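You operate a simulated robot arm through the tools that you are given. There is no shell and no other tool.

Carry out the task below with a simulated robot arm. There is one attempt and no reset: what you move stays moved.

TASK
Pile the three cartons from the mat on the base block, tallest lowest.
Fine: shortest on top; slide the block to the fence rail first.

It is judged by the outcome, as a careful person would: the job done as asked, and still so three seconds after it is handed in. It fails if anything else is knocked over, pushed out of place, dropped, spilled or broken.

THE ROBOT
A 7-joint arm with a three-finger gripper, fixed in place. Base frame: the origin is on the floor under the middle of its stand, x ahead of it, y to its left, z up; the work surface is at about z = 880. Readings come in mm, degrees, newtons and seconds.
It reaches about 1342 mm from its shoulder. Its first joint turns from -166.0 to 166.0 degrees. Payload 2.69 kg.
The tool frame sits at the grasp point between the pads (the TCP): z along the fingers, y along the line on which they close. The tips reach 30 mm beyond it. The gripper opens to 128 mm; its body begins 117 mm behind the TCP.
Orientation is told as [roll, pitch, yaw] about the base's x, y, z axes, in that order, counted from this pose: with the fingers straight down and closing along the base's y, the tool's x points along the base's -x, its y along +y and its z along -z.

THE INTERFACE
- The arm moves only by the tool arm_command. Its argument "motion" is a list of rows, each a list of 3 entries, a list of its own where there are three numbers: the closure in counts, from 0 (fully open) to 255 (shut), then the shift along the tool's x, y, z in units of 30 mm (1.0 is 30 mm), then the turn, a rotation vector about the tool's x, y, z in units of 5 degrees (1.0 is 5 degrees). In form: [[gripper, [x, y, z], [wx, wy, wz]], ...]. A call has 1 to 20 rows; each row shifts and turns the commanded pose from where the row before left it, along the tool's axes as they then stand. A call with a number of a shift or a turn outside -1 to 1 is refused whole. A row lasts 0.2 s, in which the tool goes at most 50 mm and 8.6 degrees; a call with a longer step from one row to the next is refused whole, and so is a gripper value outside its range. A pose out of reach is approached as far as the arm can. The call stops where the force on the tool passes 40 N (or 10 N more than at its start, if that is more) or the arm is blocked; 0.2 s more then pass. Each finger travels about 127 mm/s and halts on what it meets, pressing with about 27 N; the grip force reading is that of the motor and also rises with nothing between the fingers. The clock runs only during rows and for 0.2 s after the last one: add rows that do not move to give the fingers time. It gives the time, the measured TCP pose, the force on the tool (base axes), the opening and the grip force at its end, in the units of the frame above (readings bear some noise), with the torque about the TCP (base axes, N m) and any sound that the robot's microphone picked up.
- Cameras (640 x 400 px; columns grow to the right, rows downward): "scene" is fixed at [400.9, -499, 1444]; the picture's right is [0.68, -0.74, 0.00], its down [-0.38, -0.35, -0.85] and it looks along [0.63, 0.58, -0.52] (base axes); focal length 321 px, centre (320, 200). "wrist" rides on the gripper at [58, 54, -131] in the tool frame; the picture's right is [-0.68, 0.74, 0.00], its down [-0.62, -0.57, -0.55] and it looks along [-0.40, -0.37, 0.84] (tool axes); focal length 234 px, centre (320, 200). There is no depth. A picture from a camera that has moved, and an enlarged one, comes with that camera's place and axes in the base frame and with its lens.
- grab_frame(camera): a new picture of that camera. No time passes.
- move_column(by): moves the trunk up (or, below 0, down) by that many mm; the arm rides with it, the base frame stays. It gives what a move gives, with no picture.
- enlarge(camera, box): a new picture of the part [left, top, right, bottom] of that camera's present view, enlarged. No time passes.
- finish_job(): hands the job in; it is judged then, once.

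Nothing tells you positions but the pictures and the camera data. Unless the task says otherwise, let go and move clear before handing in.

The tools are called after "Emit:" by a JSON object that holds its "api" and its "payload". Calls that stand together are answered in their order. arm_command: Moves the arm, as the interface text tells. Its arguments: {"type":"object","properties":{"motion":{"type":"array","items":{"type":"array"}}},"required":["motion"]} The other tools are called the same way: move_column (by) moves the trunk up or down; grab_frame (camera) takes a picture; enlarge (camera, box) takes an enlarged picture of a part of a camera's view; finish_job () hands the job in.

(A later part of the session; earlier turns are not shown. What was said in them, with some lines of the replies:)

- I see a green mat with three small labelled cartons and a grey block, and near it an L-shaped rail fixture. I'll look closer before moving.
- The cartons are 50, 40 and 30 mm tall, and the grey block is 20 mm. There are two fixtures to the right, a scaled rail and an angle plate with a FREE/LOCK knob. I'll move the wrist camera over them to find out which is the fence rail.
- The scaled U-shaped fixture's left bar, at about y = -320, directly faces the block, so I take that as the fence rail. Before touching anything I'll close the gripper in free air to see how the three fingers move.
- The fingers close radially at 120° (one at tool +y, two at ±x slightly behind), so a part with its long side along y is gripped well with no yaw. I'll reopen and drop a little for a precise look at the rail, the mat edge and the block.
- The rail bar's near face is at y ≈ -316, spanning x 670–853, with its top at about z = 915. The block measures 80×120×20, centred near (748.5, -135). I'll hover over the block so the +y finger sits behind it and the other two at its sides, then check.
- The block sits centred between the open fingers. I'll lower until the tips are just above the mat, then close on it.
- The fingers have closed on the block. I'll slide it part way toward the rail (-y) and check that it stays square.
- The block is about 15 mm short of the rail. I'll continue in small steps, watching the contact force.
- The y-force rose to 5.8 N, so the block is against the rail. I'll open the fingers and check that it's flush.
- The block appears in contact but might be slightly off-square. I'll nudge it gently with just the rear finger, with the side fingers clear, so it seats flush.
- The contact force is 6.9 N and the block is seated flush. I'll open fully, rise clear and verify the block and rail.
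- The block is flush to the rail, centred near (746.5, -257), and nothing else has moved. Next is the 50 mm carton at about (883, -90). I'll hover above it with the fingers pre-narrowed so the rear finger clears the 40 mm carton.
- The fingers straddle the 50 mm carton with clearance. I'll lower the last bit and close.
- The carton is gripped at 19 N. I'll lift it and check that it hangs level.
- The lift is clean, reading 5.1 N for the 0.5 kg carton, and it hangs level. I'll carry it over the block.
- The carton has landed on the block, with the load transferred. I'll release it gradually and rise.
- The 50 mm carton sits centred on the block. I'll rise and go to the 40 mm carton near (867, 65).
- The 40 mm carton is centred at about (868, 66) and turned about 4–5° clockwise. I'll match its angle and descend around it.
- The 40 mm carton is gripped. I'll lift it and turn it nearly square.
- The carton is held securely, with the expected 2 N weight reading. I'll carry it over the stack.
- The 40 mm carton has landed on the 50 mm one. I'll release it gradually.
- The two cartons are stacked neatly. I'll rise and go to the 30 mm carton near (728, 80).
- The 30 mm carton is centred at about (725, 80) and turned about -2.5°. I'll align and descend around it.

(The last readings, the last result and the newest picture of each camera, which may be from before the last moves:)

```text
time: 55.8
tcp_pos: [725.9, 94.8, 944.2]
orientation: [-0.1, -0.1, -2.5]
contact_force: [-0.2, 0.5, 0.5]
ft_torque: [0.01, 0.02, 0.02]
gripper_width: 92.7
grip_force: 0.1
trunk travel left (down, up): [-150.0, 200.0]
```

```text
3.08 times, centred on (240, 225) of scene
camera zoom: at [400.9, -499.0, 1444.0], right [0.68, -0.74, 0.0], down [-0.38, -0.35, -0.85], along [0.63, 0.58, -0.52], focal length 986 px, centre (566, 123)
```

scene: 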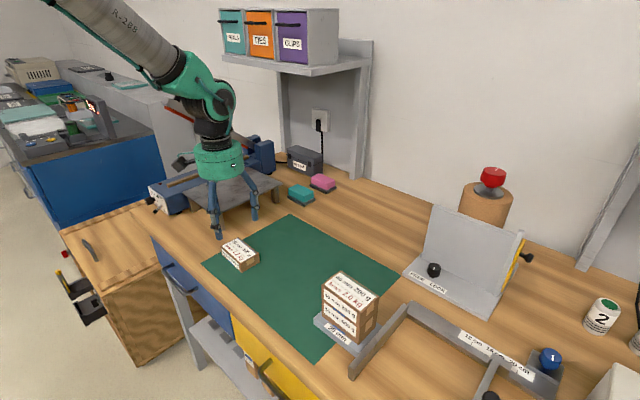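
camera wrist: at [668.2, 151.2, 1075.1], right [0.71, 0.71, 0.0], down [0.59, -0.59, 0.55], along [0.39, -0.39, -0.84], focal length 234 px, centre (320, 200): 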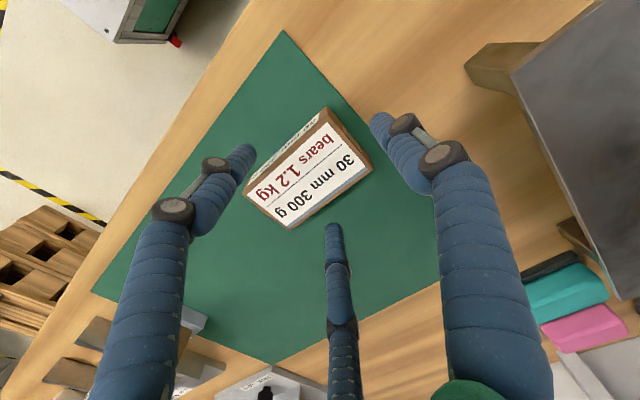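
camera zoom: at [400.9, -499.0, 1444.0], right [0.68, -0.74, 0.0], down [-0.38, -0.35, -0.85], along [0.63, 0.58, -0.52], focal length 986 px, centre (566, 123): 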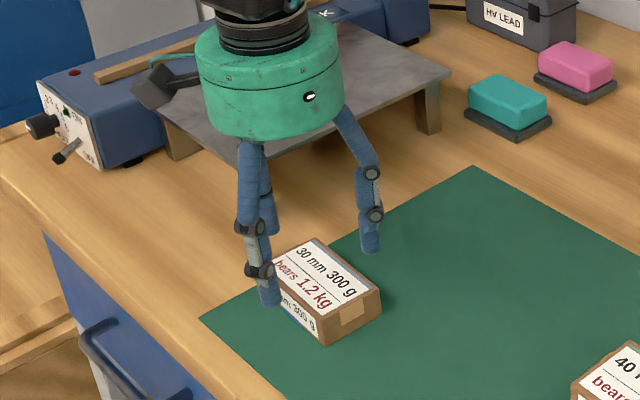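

Emit:
{"api": "arm_command", "payload": {"motion": [[70, [0, 0, 0.45], [0, 0, 0]], [70, [0, 0, 0.35], [0, 0, 0]], [70, [0, 0, 0.18], [0, 0, 0]], [70, [0, 0, 0], [0, 0, 0]], [110, [0, 0, 0], [0, 0, 0]], [135, [0, 0, 0], [0, 0, 0]], [155, [0, 0, 0], [0, 0, 0]], [172, [0, 0, 0], [0, 0, 0]], [172, [0, 0, 0], [0, 0, 0]]]}}

Emit:
{"api": "grab_frame", "payload": {"camera": "wrist"}}

Emit:
{"api": "enlarge", "payload": {"camera": "scene", "box": [170, 160, 310, 290]}}

```text
time: 57.8
tcp_pos: [726.1, 94.7, 916.0]
orientation: [0.0, 0.0, -2.5]
contact_force: [-0.3, -2.1, 0.6]
ft_torque: [-0.07, 0.03, -0.02]
gripper_width: 65.7
grip_force: 18.0
trunk travel left (down, up): [-150.0, 200.0]
```

```text
taken
camera wrist: at [669.0, 151.2, 1046.5], right [0.71, 0.71, 0.0], down [0.59, -0.59, 0.55], along [0.39, -0.39, -0.84], focal length 234 px, centre (320, 200)
```

wrist: 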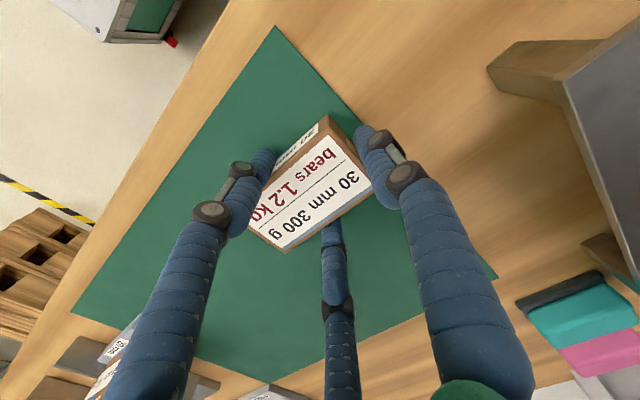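

```text
3.08 times, centred on (240, 225) of scene
camera zoom: at [400.9, -499.0, 1444.0], right [0.68, -0.74, 0.0], down [-0.38, -0.35, -0.85], along [0.63, 0.58, -0.52], focal length 986 px, centre (566, 123)
```

zoom: 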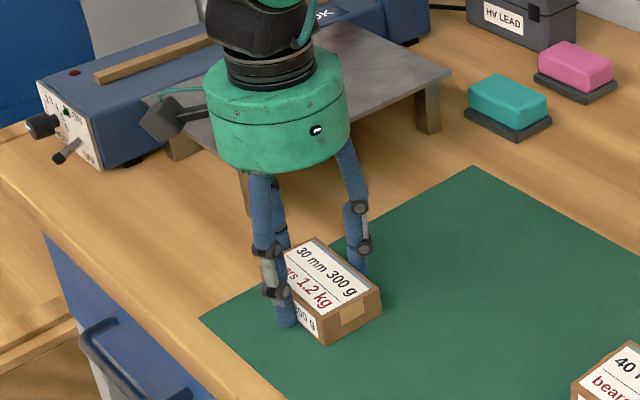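

The 30 mm carton is gripped. I'll lift it high enough to clear the stack.

Emit:
{"api": "arm_command", "payload": {"motion": [[175, [0, 0, -0.2], [0, 0, 0]], [175, [0, 0, -0.5], [0, 0, 0]], [175, [0, 0, -0.8], [0, 0, 0]], [175, [0, 0, -0.9], [0, 0, -0.1]], [175, [0, 0, -0.9], [0, 0, 0]], [175, [0, 0, -0.9], [0, 0, 0]], [175, [0, 0, -0.8], [0, 0, 0]], [175, [0, 0, -0.5], [0, 0, 0]], [175, [0, 0, 0], [0, 0, 0]]]}}

Emit:
{"api": "grab_frame", "payload": {"camera": "wrist"}}

```text
time: 59.8
tcp_pos: [726.2, 96.4, 1081.5]
orientation: [0.0, -0.1, -2.0]
contact_force: [0.4, 0.3, -2.8]
ft_torque: [0.01, 0.02, 0.01]
gripper_width: 65.7
grip_force: 19.0
trunk travel left (down, up): [-150.0, 200.0]
```

```text
taken
camera wrist: at [668.7, 151.5, 1212.0], right [0.7, 0.71, 0.0], down [0.6, -0.59, 0.55], along [0.39, -0.39, -0.84], focal length 234 px, centre (320, 200)
```

wrist: 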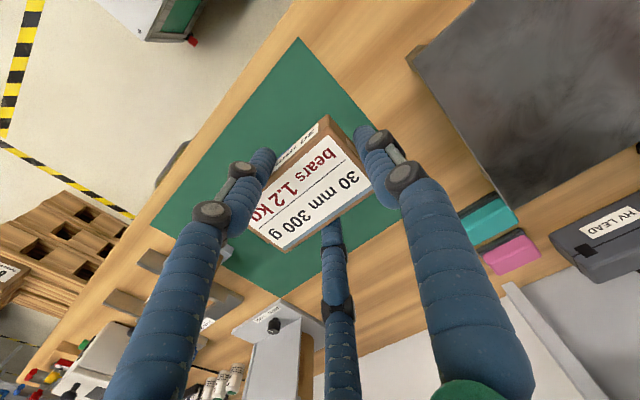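

Emit:
{"api": "arm_command", "payload": {"motion": [[175, [-0.03, -0.3, 0], [0, 0, 0]], [175, [-0.065, -0.6, 0], [0, 0, 0]], [175, [-0.091, -0.85, 0], [0, 0, 0]], [175, [-0.091, -0.85, 0], [0, 0, 0]], [175, [-0.091, -0.85, 0], [0, 0, 0]], [175, [-0.091, -0.85, 0], [0, 0, 0]], [175, [-0.091, -0.85, 0], [0, 0, 0]], [175, [-0.091, -0.85, 0], [0, 0, 0]], [175, [-0.091, -0.85, 0], [0, 0, 0]], [175, [-0.091, -0.85, 0], [0, 0, 0]], [175, [-0.091, -0.85, 0], [0, 0, 0]], [175, [-0.091, -0.85, 0], [0, 0, 0]], [175, [-0.091, -0.85, 0], [0, 0, 0]], [175, [-0.06, -0.55, 0], [0, 0, 0]], [175, [-0.03, -0.29, 0], [0, 0, 0]], [175, [0, 0, 0], [0, 0, 0]]]}}

Emit:
{"api": "enlarge", "payload": {"camera": "wrist", "box": [200, 60, 420, 300]}}

Emit:
{"api": "enlarge", "payload": {"camera": "scene", "box": [290, 170, 430, 350]}}

```text
time: 63.2
tcp_pos: [748.9, -239.4, 1081.1]
orientation: [0.1, 0.0, -2.1]
contact_force: [-0.4, 0.0, -2.3]
ft_torque: [0.05, -0.02, 0.04]
gripper_width: 65.5
grip_force: 19.1
trunk travel left (down, up): [-150.0, 200.0]
```

```text
1.67 times, centred on (310, 180) of wrist
camera zoom: at [690.6, -183.2, 1211.8], right [0.7, 0.71, 0.0], down [0.6, -0.59, 0.55], along [0.39, -0.39, -0.84], focal length 390 px, centre (337, 233)
```

zoom: 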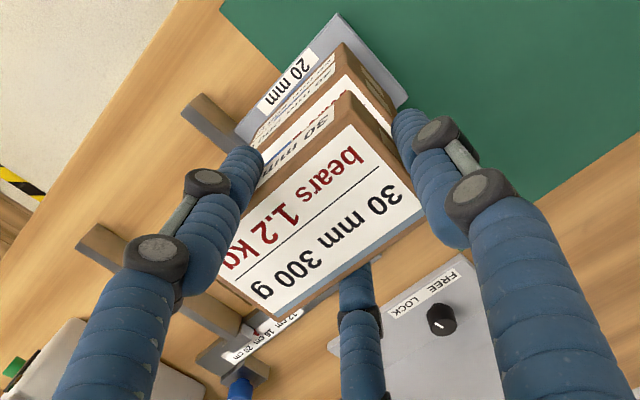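

```text
2.22 times, centred on (360, 260) of scene
camera zoom: at [400.9, -499.0, 1444.0], right [0.68, -0.74, 0.0], down [-0.38, -0.35, -0.85], along [0.63, 0.58, -0.52], focal length 712 px, centre (231, 67)
```

zoom: 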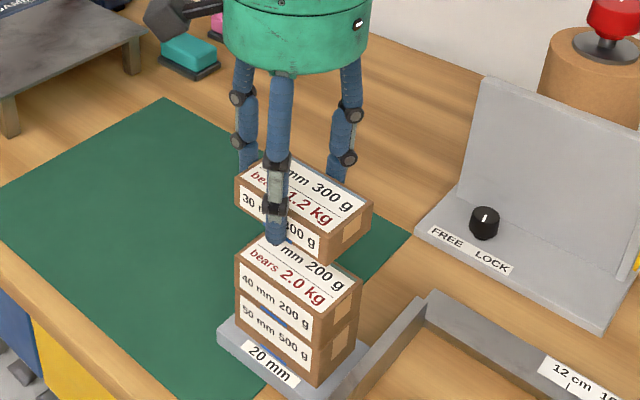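

Emit:
{"api": "arm_command", "payload": {"motion": [[175, [-0.02, 0, 0.4], [0, 0, 0]], [175, [0, 0, 0.5], [0, 0, 0]], [175, [0, 0, 0.45], [0, 0, 0]], [175, [0, 0, 0.28], [0, 0, 0]], [175, [0, 0, 0], [0, 0, 0]]]}}

Emit:
{"api": "enlarge", "payload": {"camera": "wrist", "box": [200, 60, 420, 300]}}

Emit:
{"api": "enlarge", "payload": {"camera": "scene", "box": [310, 220, 420, 350]}}

```text
time: 64.4
tcp_pos: [749.7, -239.9, 1031.4]
orientation: [-0.1, 0.1, -2.0]
contact_force: [0.1, -0.6, -2.9]
ft_torque: [0.05, 0.01, -0.01]
gripper_width: 65.7
grip_force: 19.1
trunk travel left (down, up): [-150.0, 200.0]
```

```text
1.67 times, centred on (310, 180) of wrist
camera zoom: at [691.6, -183.3, 1161.8], right [0.7, 0.71, 0.0], down [0.6, -0.59, 0.55], along [0.39, -0.39, -0.84], focal length 390 px, centre (337, 233)
```

zoom: 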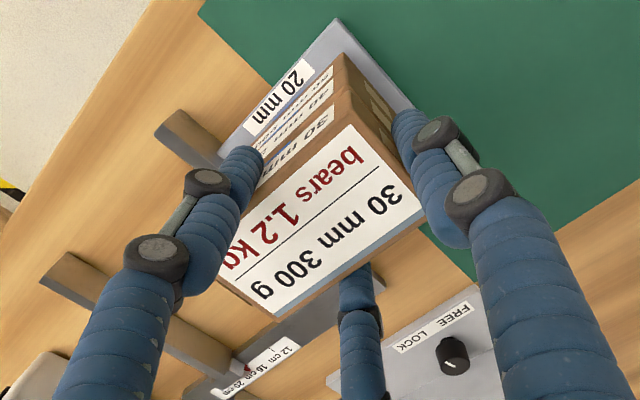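

```text
3.08 times, centred on (365, 285) of scene
camera zoom: at [400.9, -499.0, 1444.0], right [0.68, -0.74, 0.0], down [-0.38, -0.35, -0.85], along [0.63, 0.58, -0.52], focal length 986 px, centre (182, -62)
```

zoom: 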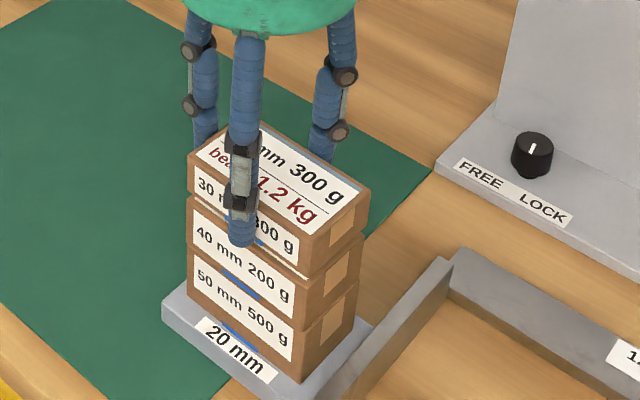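

The 30 mm carton is aligned a few millimetres above the stack. I'll lower it slowly until it touches.

Emit:
{"api": "arm_command", "payload": {"motion": [[175, [0, 0, 0.08], [0, 0, 0]], [175, [0, 0, 0.06], [0, 0, 0]], [175, [0, 0, 0], [0, 0, 0]]]}}

```text
time: 65.2
tcp_pos: [749.3, -239.2, 1026.5]
orientation: [0.0, 0.0, -2.0]
contact_force: [0.3, -0.8, -2.2]
ft_torque: [0.08, -0.02, 0.02]
gripper_width: 65.6
grip_force: 18.6
trunk travel left (down, up): [-150.0, 200.0]
```

Emit:
{"api": "arm_command", "payload": {"motion": [[175, [0, 0, 0.045], [0, 0, 0]], [175, [0, 0, 0], [0, 0, 0]]]}}

```text
time: 65.8
tcp_pos: [749.6, -240.4, 1026.0]
orientation: [0.0, 0.1, -2.0]
contact_force: [-0.2, 0.1, -2.3]
ft_torque: [0.04, 0.03, -0.02]
gripper_width: 65.7
grip_force: 18.7
trunk travel left (down, up): [-150.0, 200.0]
```

Emit:
{"api": "arm_command", "payload": {"motion": [[175, [0, 0, 0.04], [0, 0, 0]], [175, [0, 0, 0], [0, 0, 0]]]}}

```text
time: 66.4
tcp_pos: [749.4, -239.4, 1023.9]
orientation: [0.0, 0.0, -2.0]
contact_force: [0.6, 0.3, -1.4]
ft_torque: [0.07, 0.02, 0.01]
gripper_width: 65.5
grip_force: 19.3
trunk travel left (down, up): [-150.0, 200.0]
```

Emit:
{"api": "arm_command", "payload": {"motion": [[175, [0, 0, 0.03], [0, 0, 0]], [175, [0, 0, 0], [0, 0, 0]]]}}

Emit:
{"api": "enlarge", "payload": {"camera": "scene", "box": [310, 220, 420, 350]}}

```text
time: 67.0
tcp_pos: [749.7, -239.2, 1024.6]
orientation: [0.0, 0.0, -2.0]
contact_force: [0.4, -0.4, 0.6]
ft_torque: [0.04, -0.06, 0.02]
gripper_width: 65.6
grip_force: 18.7
trunk travel left (down, up): [-150.0, 200.0]
```

```text
3.08 times, centred on (365, 285) of scene
camera zoom: at [400.9, -499.0, 1444.0], right [0.68, -0.74, 0.0], down [-0.38, -0.35, -0.85], along [0.63, 0.58, -0.52], focal length 986 px, centre (182, -62)
```

zoom: 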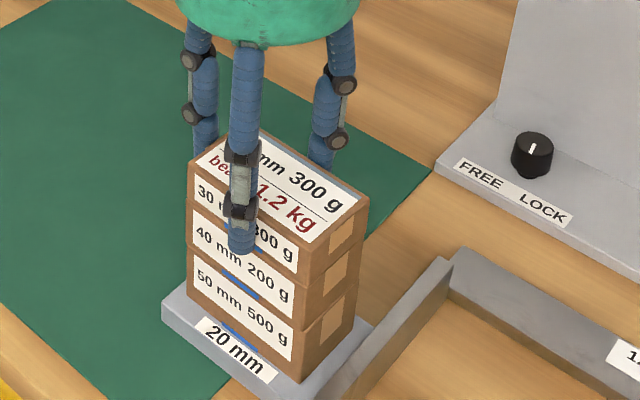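

The top carton's weight has transferred to the stack. I'll release it gradually.

Emit:
{"api": "arm_command", "payload": {"motion": [[158, [0, 0, 0], [0, 0, 0]], [144, [0, 0, 0], [0, 0, 0]], [132, [0, 0, 0], [0, 0, 0]], [122, [0, 0, 0], [0, 0, 0]], [110, [0, 0, 0], [0, 0, 0]], [85, [0, 0, 0], [0, 0, 0]], [60, [0, 0, 0], [0, 0, 0]], [60, [0, 0, 0], [0, 0, 0]]]}}

Emit:
{"api": "enlarge", "payload": {"camera": "wrist", "box": [200, 60, 420, 300]}}

Emit:
{"api": "enlarge", "payload": {"camera": "scene", "box": [310, 220, 420, 350]}}

```text
time: 68.8
tcp_pos: [749.8, -239.3, 1025.1]
orientation: [0.0, 0.0, -1.9]
contact_force: [0.6, -0.1, -0.6]
ft_torque: [0.02, -0.02, -0.03]
gripper_width: 97.9
grip_force: 0.1
trunk travel left (down, up): [-150.0, 200.0]
```

```text
1.67 times, centred on (310, 180) of wrist
camera zoom: at [691.5, -183.1, 1154.9], right [0.7, 0.71, 0.0], down [0.6, -0.59, 0.55], along [0.39, -0.39, -0.84], focal length 390 px, centre (337, 233)
```

zoom: 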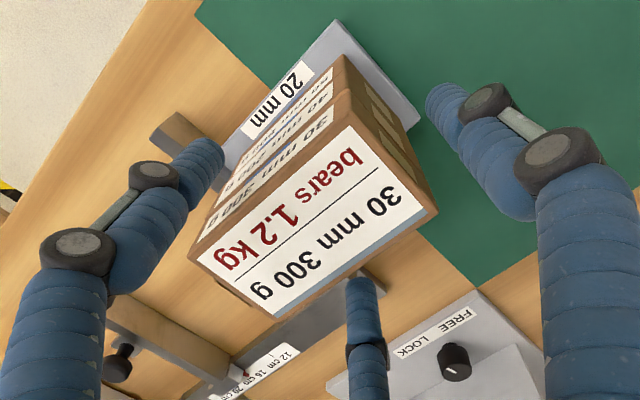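

```text
3.08 times, centred on (365, 285) of scene
camera zoom: at [400.9, -499.0, 1444.0], right [0.68, -0.74, 0.0], down [-0.38, -0.35, -0.85], along [0.63, 0.58, -0.52], focal length 986 px, centre (182, -62)
```

zoom: 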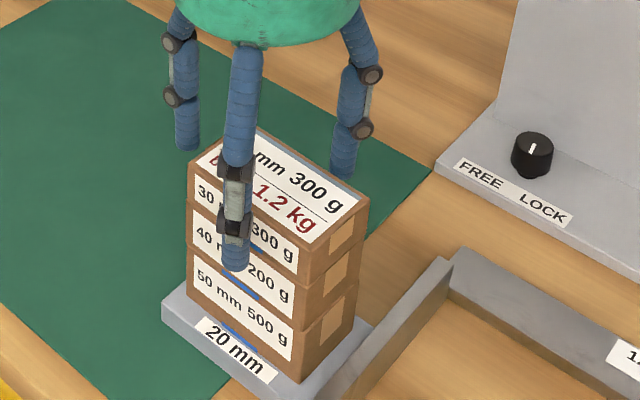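

All three cartons are stacked. I'll rise straight up, move away and check the final scene.

Emit:
{"api": "arm_command", "payload": {"motion": [[50, [0, 0, -0.3], [0, 0, 0]], [40, [0, 0, -0.7], [0, 0, 0]], [30, [0, 0, -1], [0, 0, 0]], [20, [0, 0, -1], [0, 0, 0]], [0, [0, 0, -1], [0, 0, 0]], [0, [0.4, 0.9, -0.5], [0, 0, 0]], [0, [0.4, 0.9, 0], [0, 0, 0]], [0, [0.4, 0.9, 0], [0, 0, 0]], [0, [0.4, 0.9, 0], [0, 0, 0]], [0, [0.4, 0.9, 0], [0, 0, 0]], [0, [0.4, 0.9, 0], [0, 0, 0]], [0, [0.4, 0.9, 0], [0, 0, 0]], [0, [0, 0, 0], [0, 0, 0]]]}}

Emit:
{"api": "grab_frame", "payload": {"camera": "scene"}}

Emit:
{"api": "enlarge", "payload": {"camera": "scene", "box": [300, 240, 430, 390]}}

Emit:
{"api": "grab_frame", "payload": {"camera": "wrist"}}

```text
time: 71.6
tcp_pos: [673.9, -44.2, 1160.3]
orientation: [0.1, 0.0, -2.2]
contact_force: [-0.2, -0.9, 0.0]
ft_torque: [-0.02, -0.04, 0.03]
gripper_width: 128.2
grip_force: 0.0
trunk travel left (down, up): [-150.0, 200.0]
```

```text
taken
```

scene: 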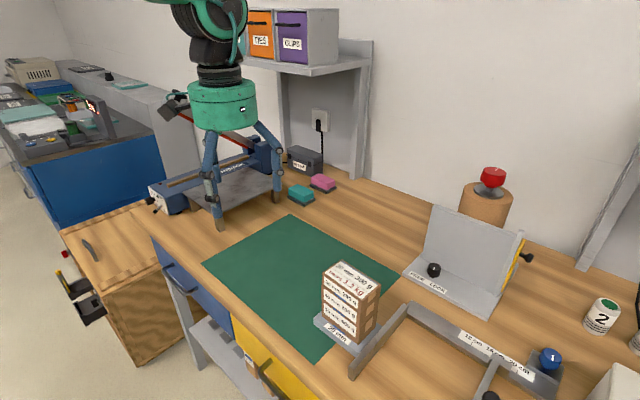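

```text
2.67 times, centred on (365, 315) of scene
camera zoom: at [400.9, -499.0, 1444.0], right [0.68, -0.74, 0.0], down [-0.38, -0.35, -0.85], along [0.63, 0.58, -0.52], focal length 855 px, centre (200, -107)
```

zoom: 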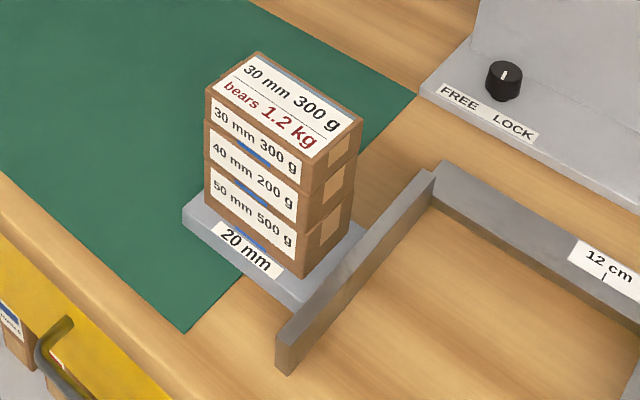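

```text
taken
camera wrist: at [615.1, 10.9, 1291.0], right [0.7, 0.71, 0.0], down [0.59, -0.59, 0.55], along [0.39, -0.39, -0.84], focal length 234 px, centre (320, 200)
```

wrist: 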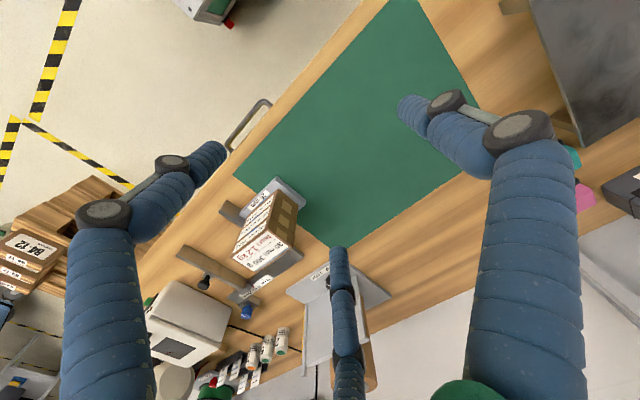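

Emit:
{"api": "enlarge", "payload": {"camera": "scene", "box": [310, 300, 400, 380]}}

Emit:
{"api": "enlarge", "payload": {"camera": "wrist", "box": [200, 160, 340, 300]}}

```text
5.00 times, centred on (355, 340) of scene
camera zoom: at [400.9, -499.0, 1444.0], right [0.68, -0.74, 0.0], down [-0.38, -0.35, -0.85], along [0.63, 0.58, -0.52], focal length 1603 px, centre (145, -500)
```

zoom: 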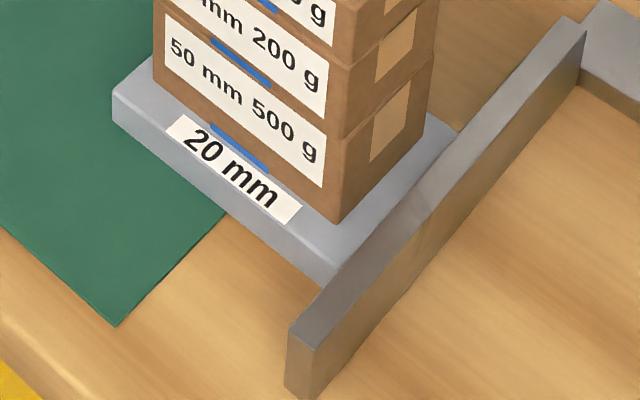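

```text
2.86 times, centred on (270, 230) of wrist
camera zoom: at [615.1, 10.9, 1291.0], right [0.7, 0.71, 0.0], down [0.59, -0.59, 0.55], along [0.39, -0.39, -0.84], focal length 669 px, centre (463, 114)
```

zoom: 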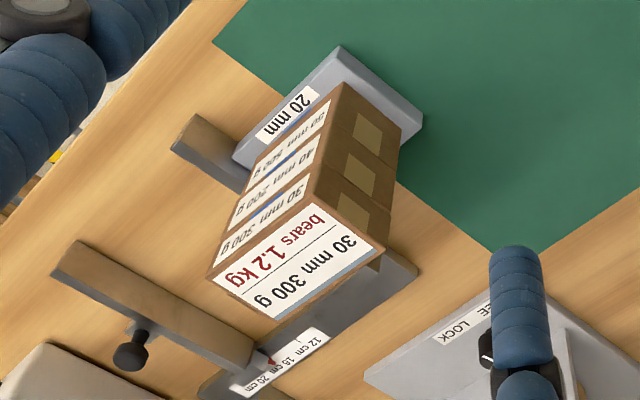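

The block is flush against the rail with the 50, 40 and 30 mm cartons stacked on it, shortest on top. The arm is clear and nothing else has moved, so I'm handing in the job.

Emit:
{"api": "finish_job", "payload": {}}

```text
The job is handed in.
```

The three cartons are stacked on the base block, with the 50 mm at the bottom, the 40 mm in the middle and the 30 mm on top. I slid the block against the fence rail before stacking. The job is handed in; I haven't seen the judging result.

- **Fence rail:** nothing on the bench was labelled as the fence rail. I took it to be the upright bar of the scaled fixture that faces the mat. I pushed the block against it until the contact force reached about 7 N. Afterwards it looked flush in the pictures, though the bar hides the joint itself.
- **Stack:** each carton was set down gently and is roughly centred. The load on each is well under its marked limit (for example, 500 g on the 50 mm carton, which bears 1.5 kg).
- **Surroundings:** the gripper is open and clear of the stack. In the final pictures nothing else on the bench had moved.
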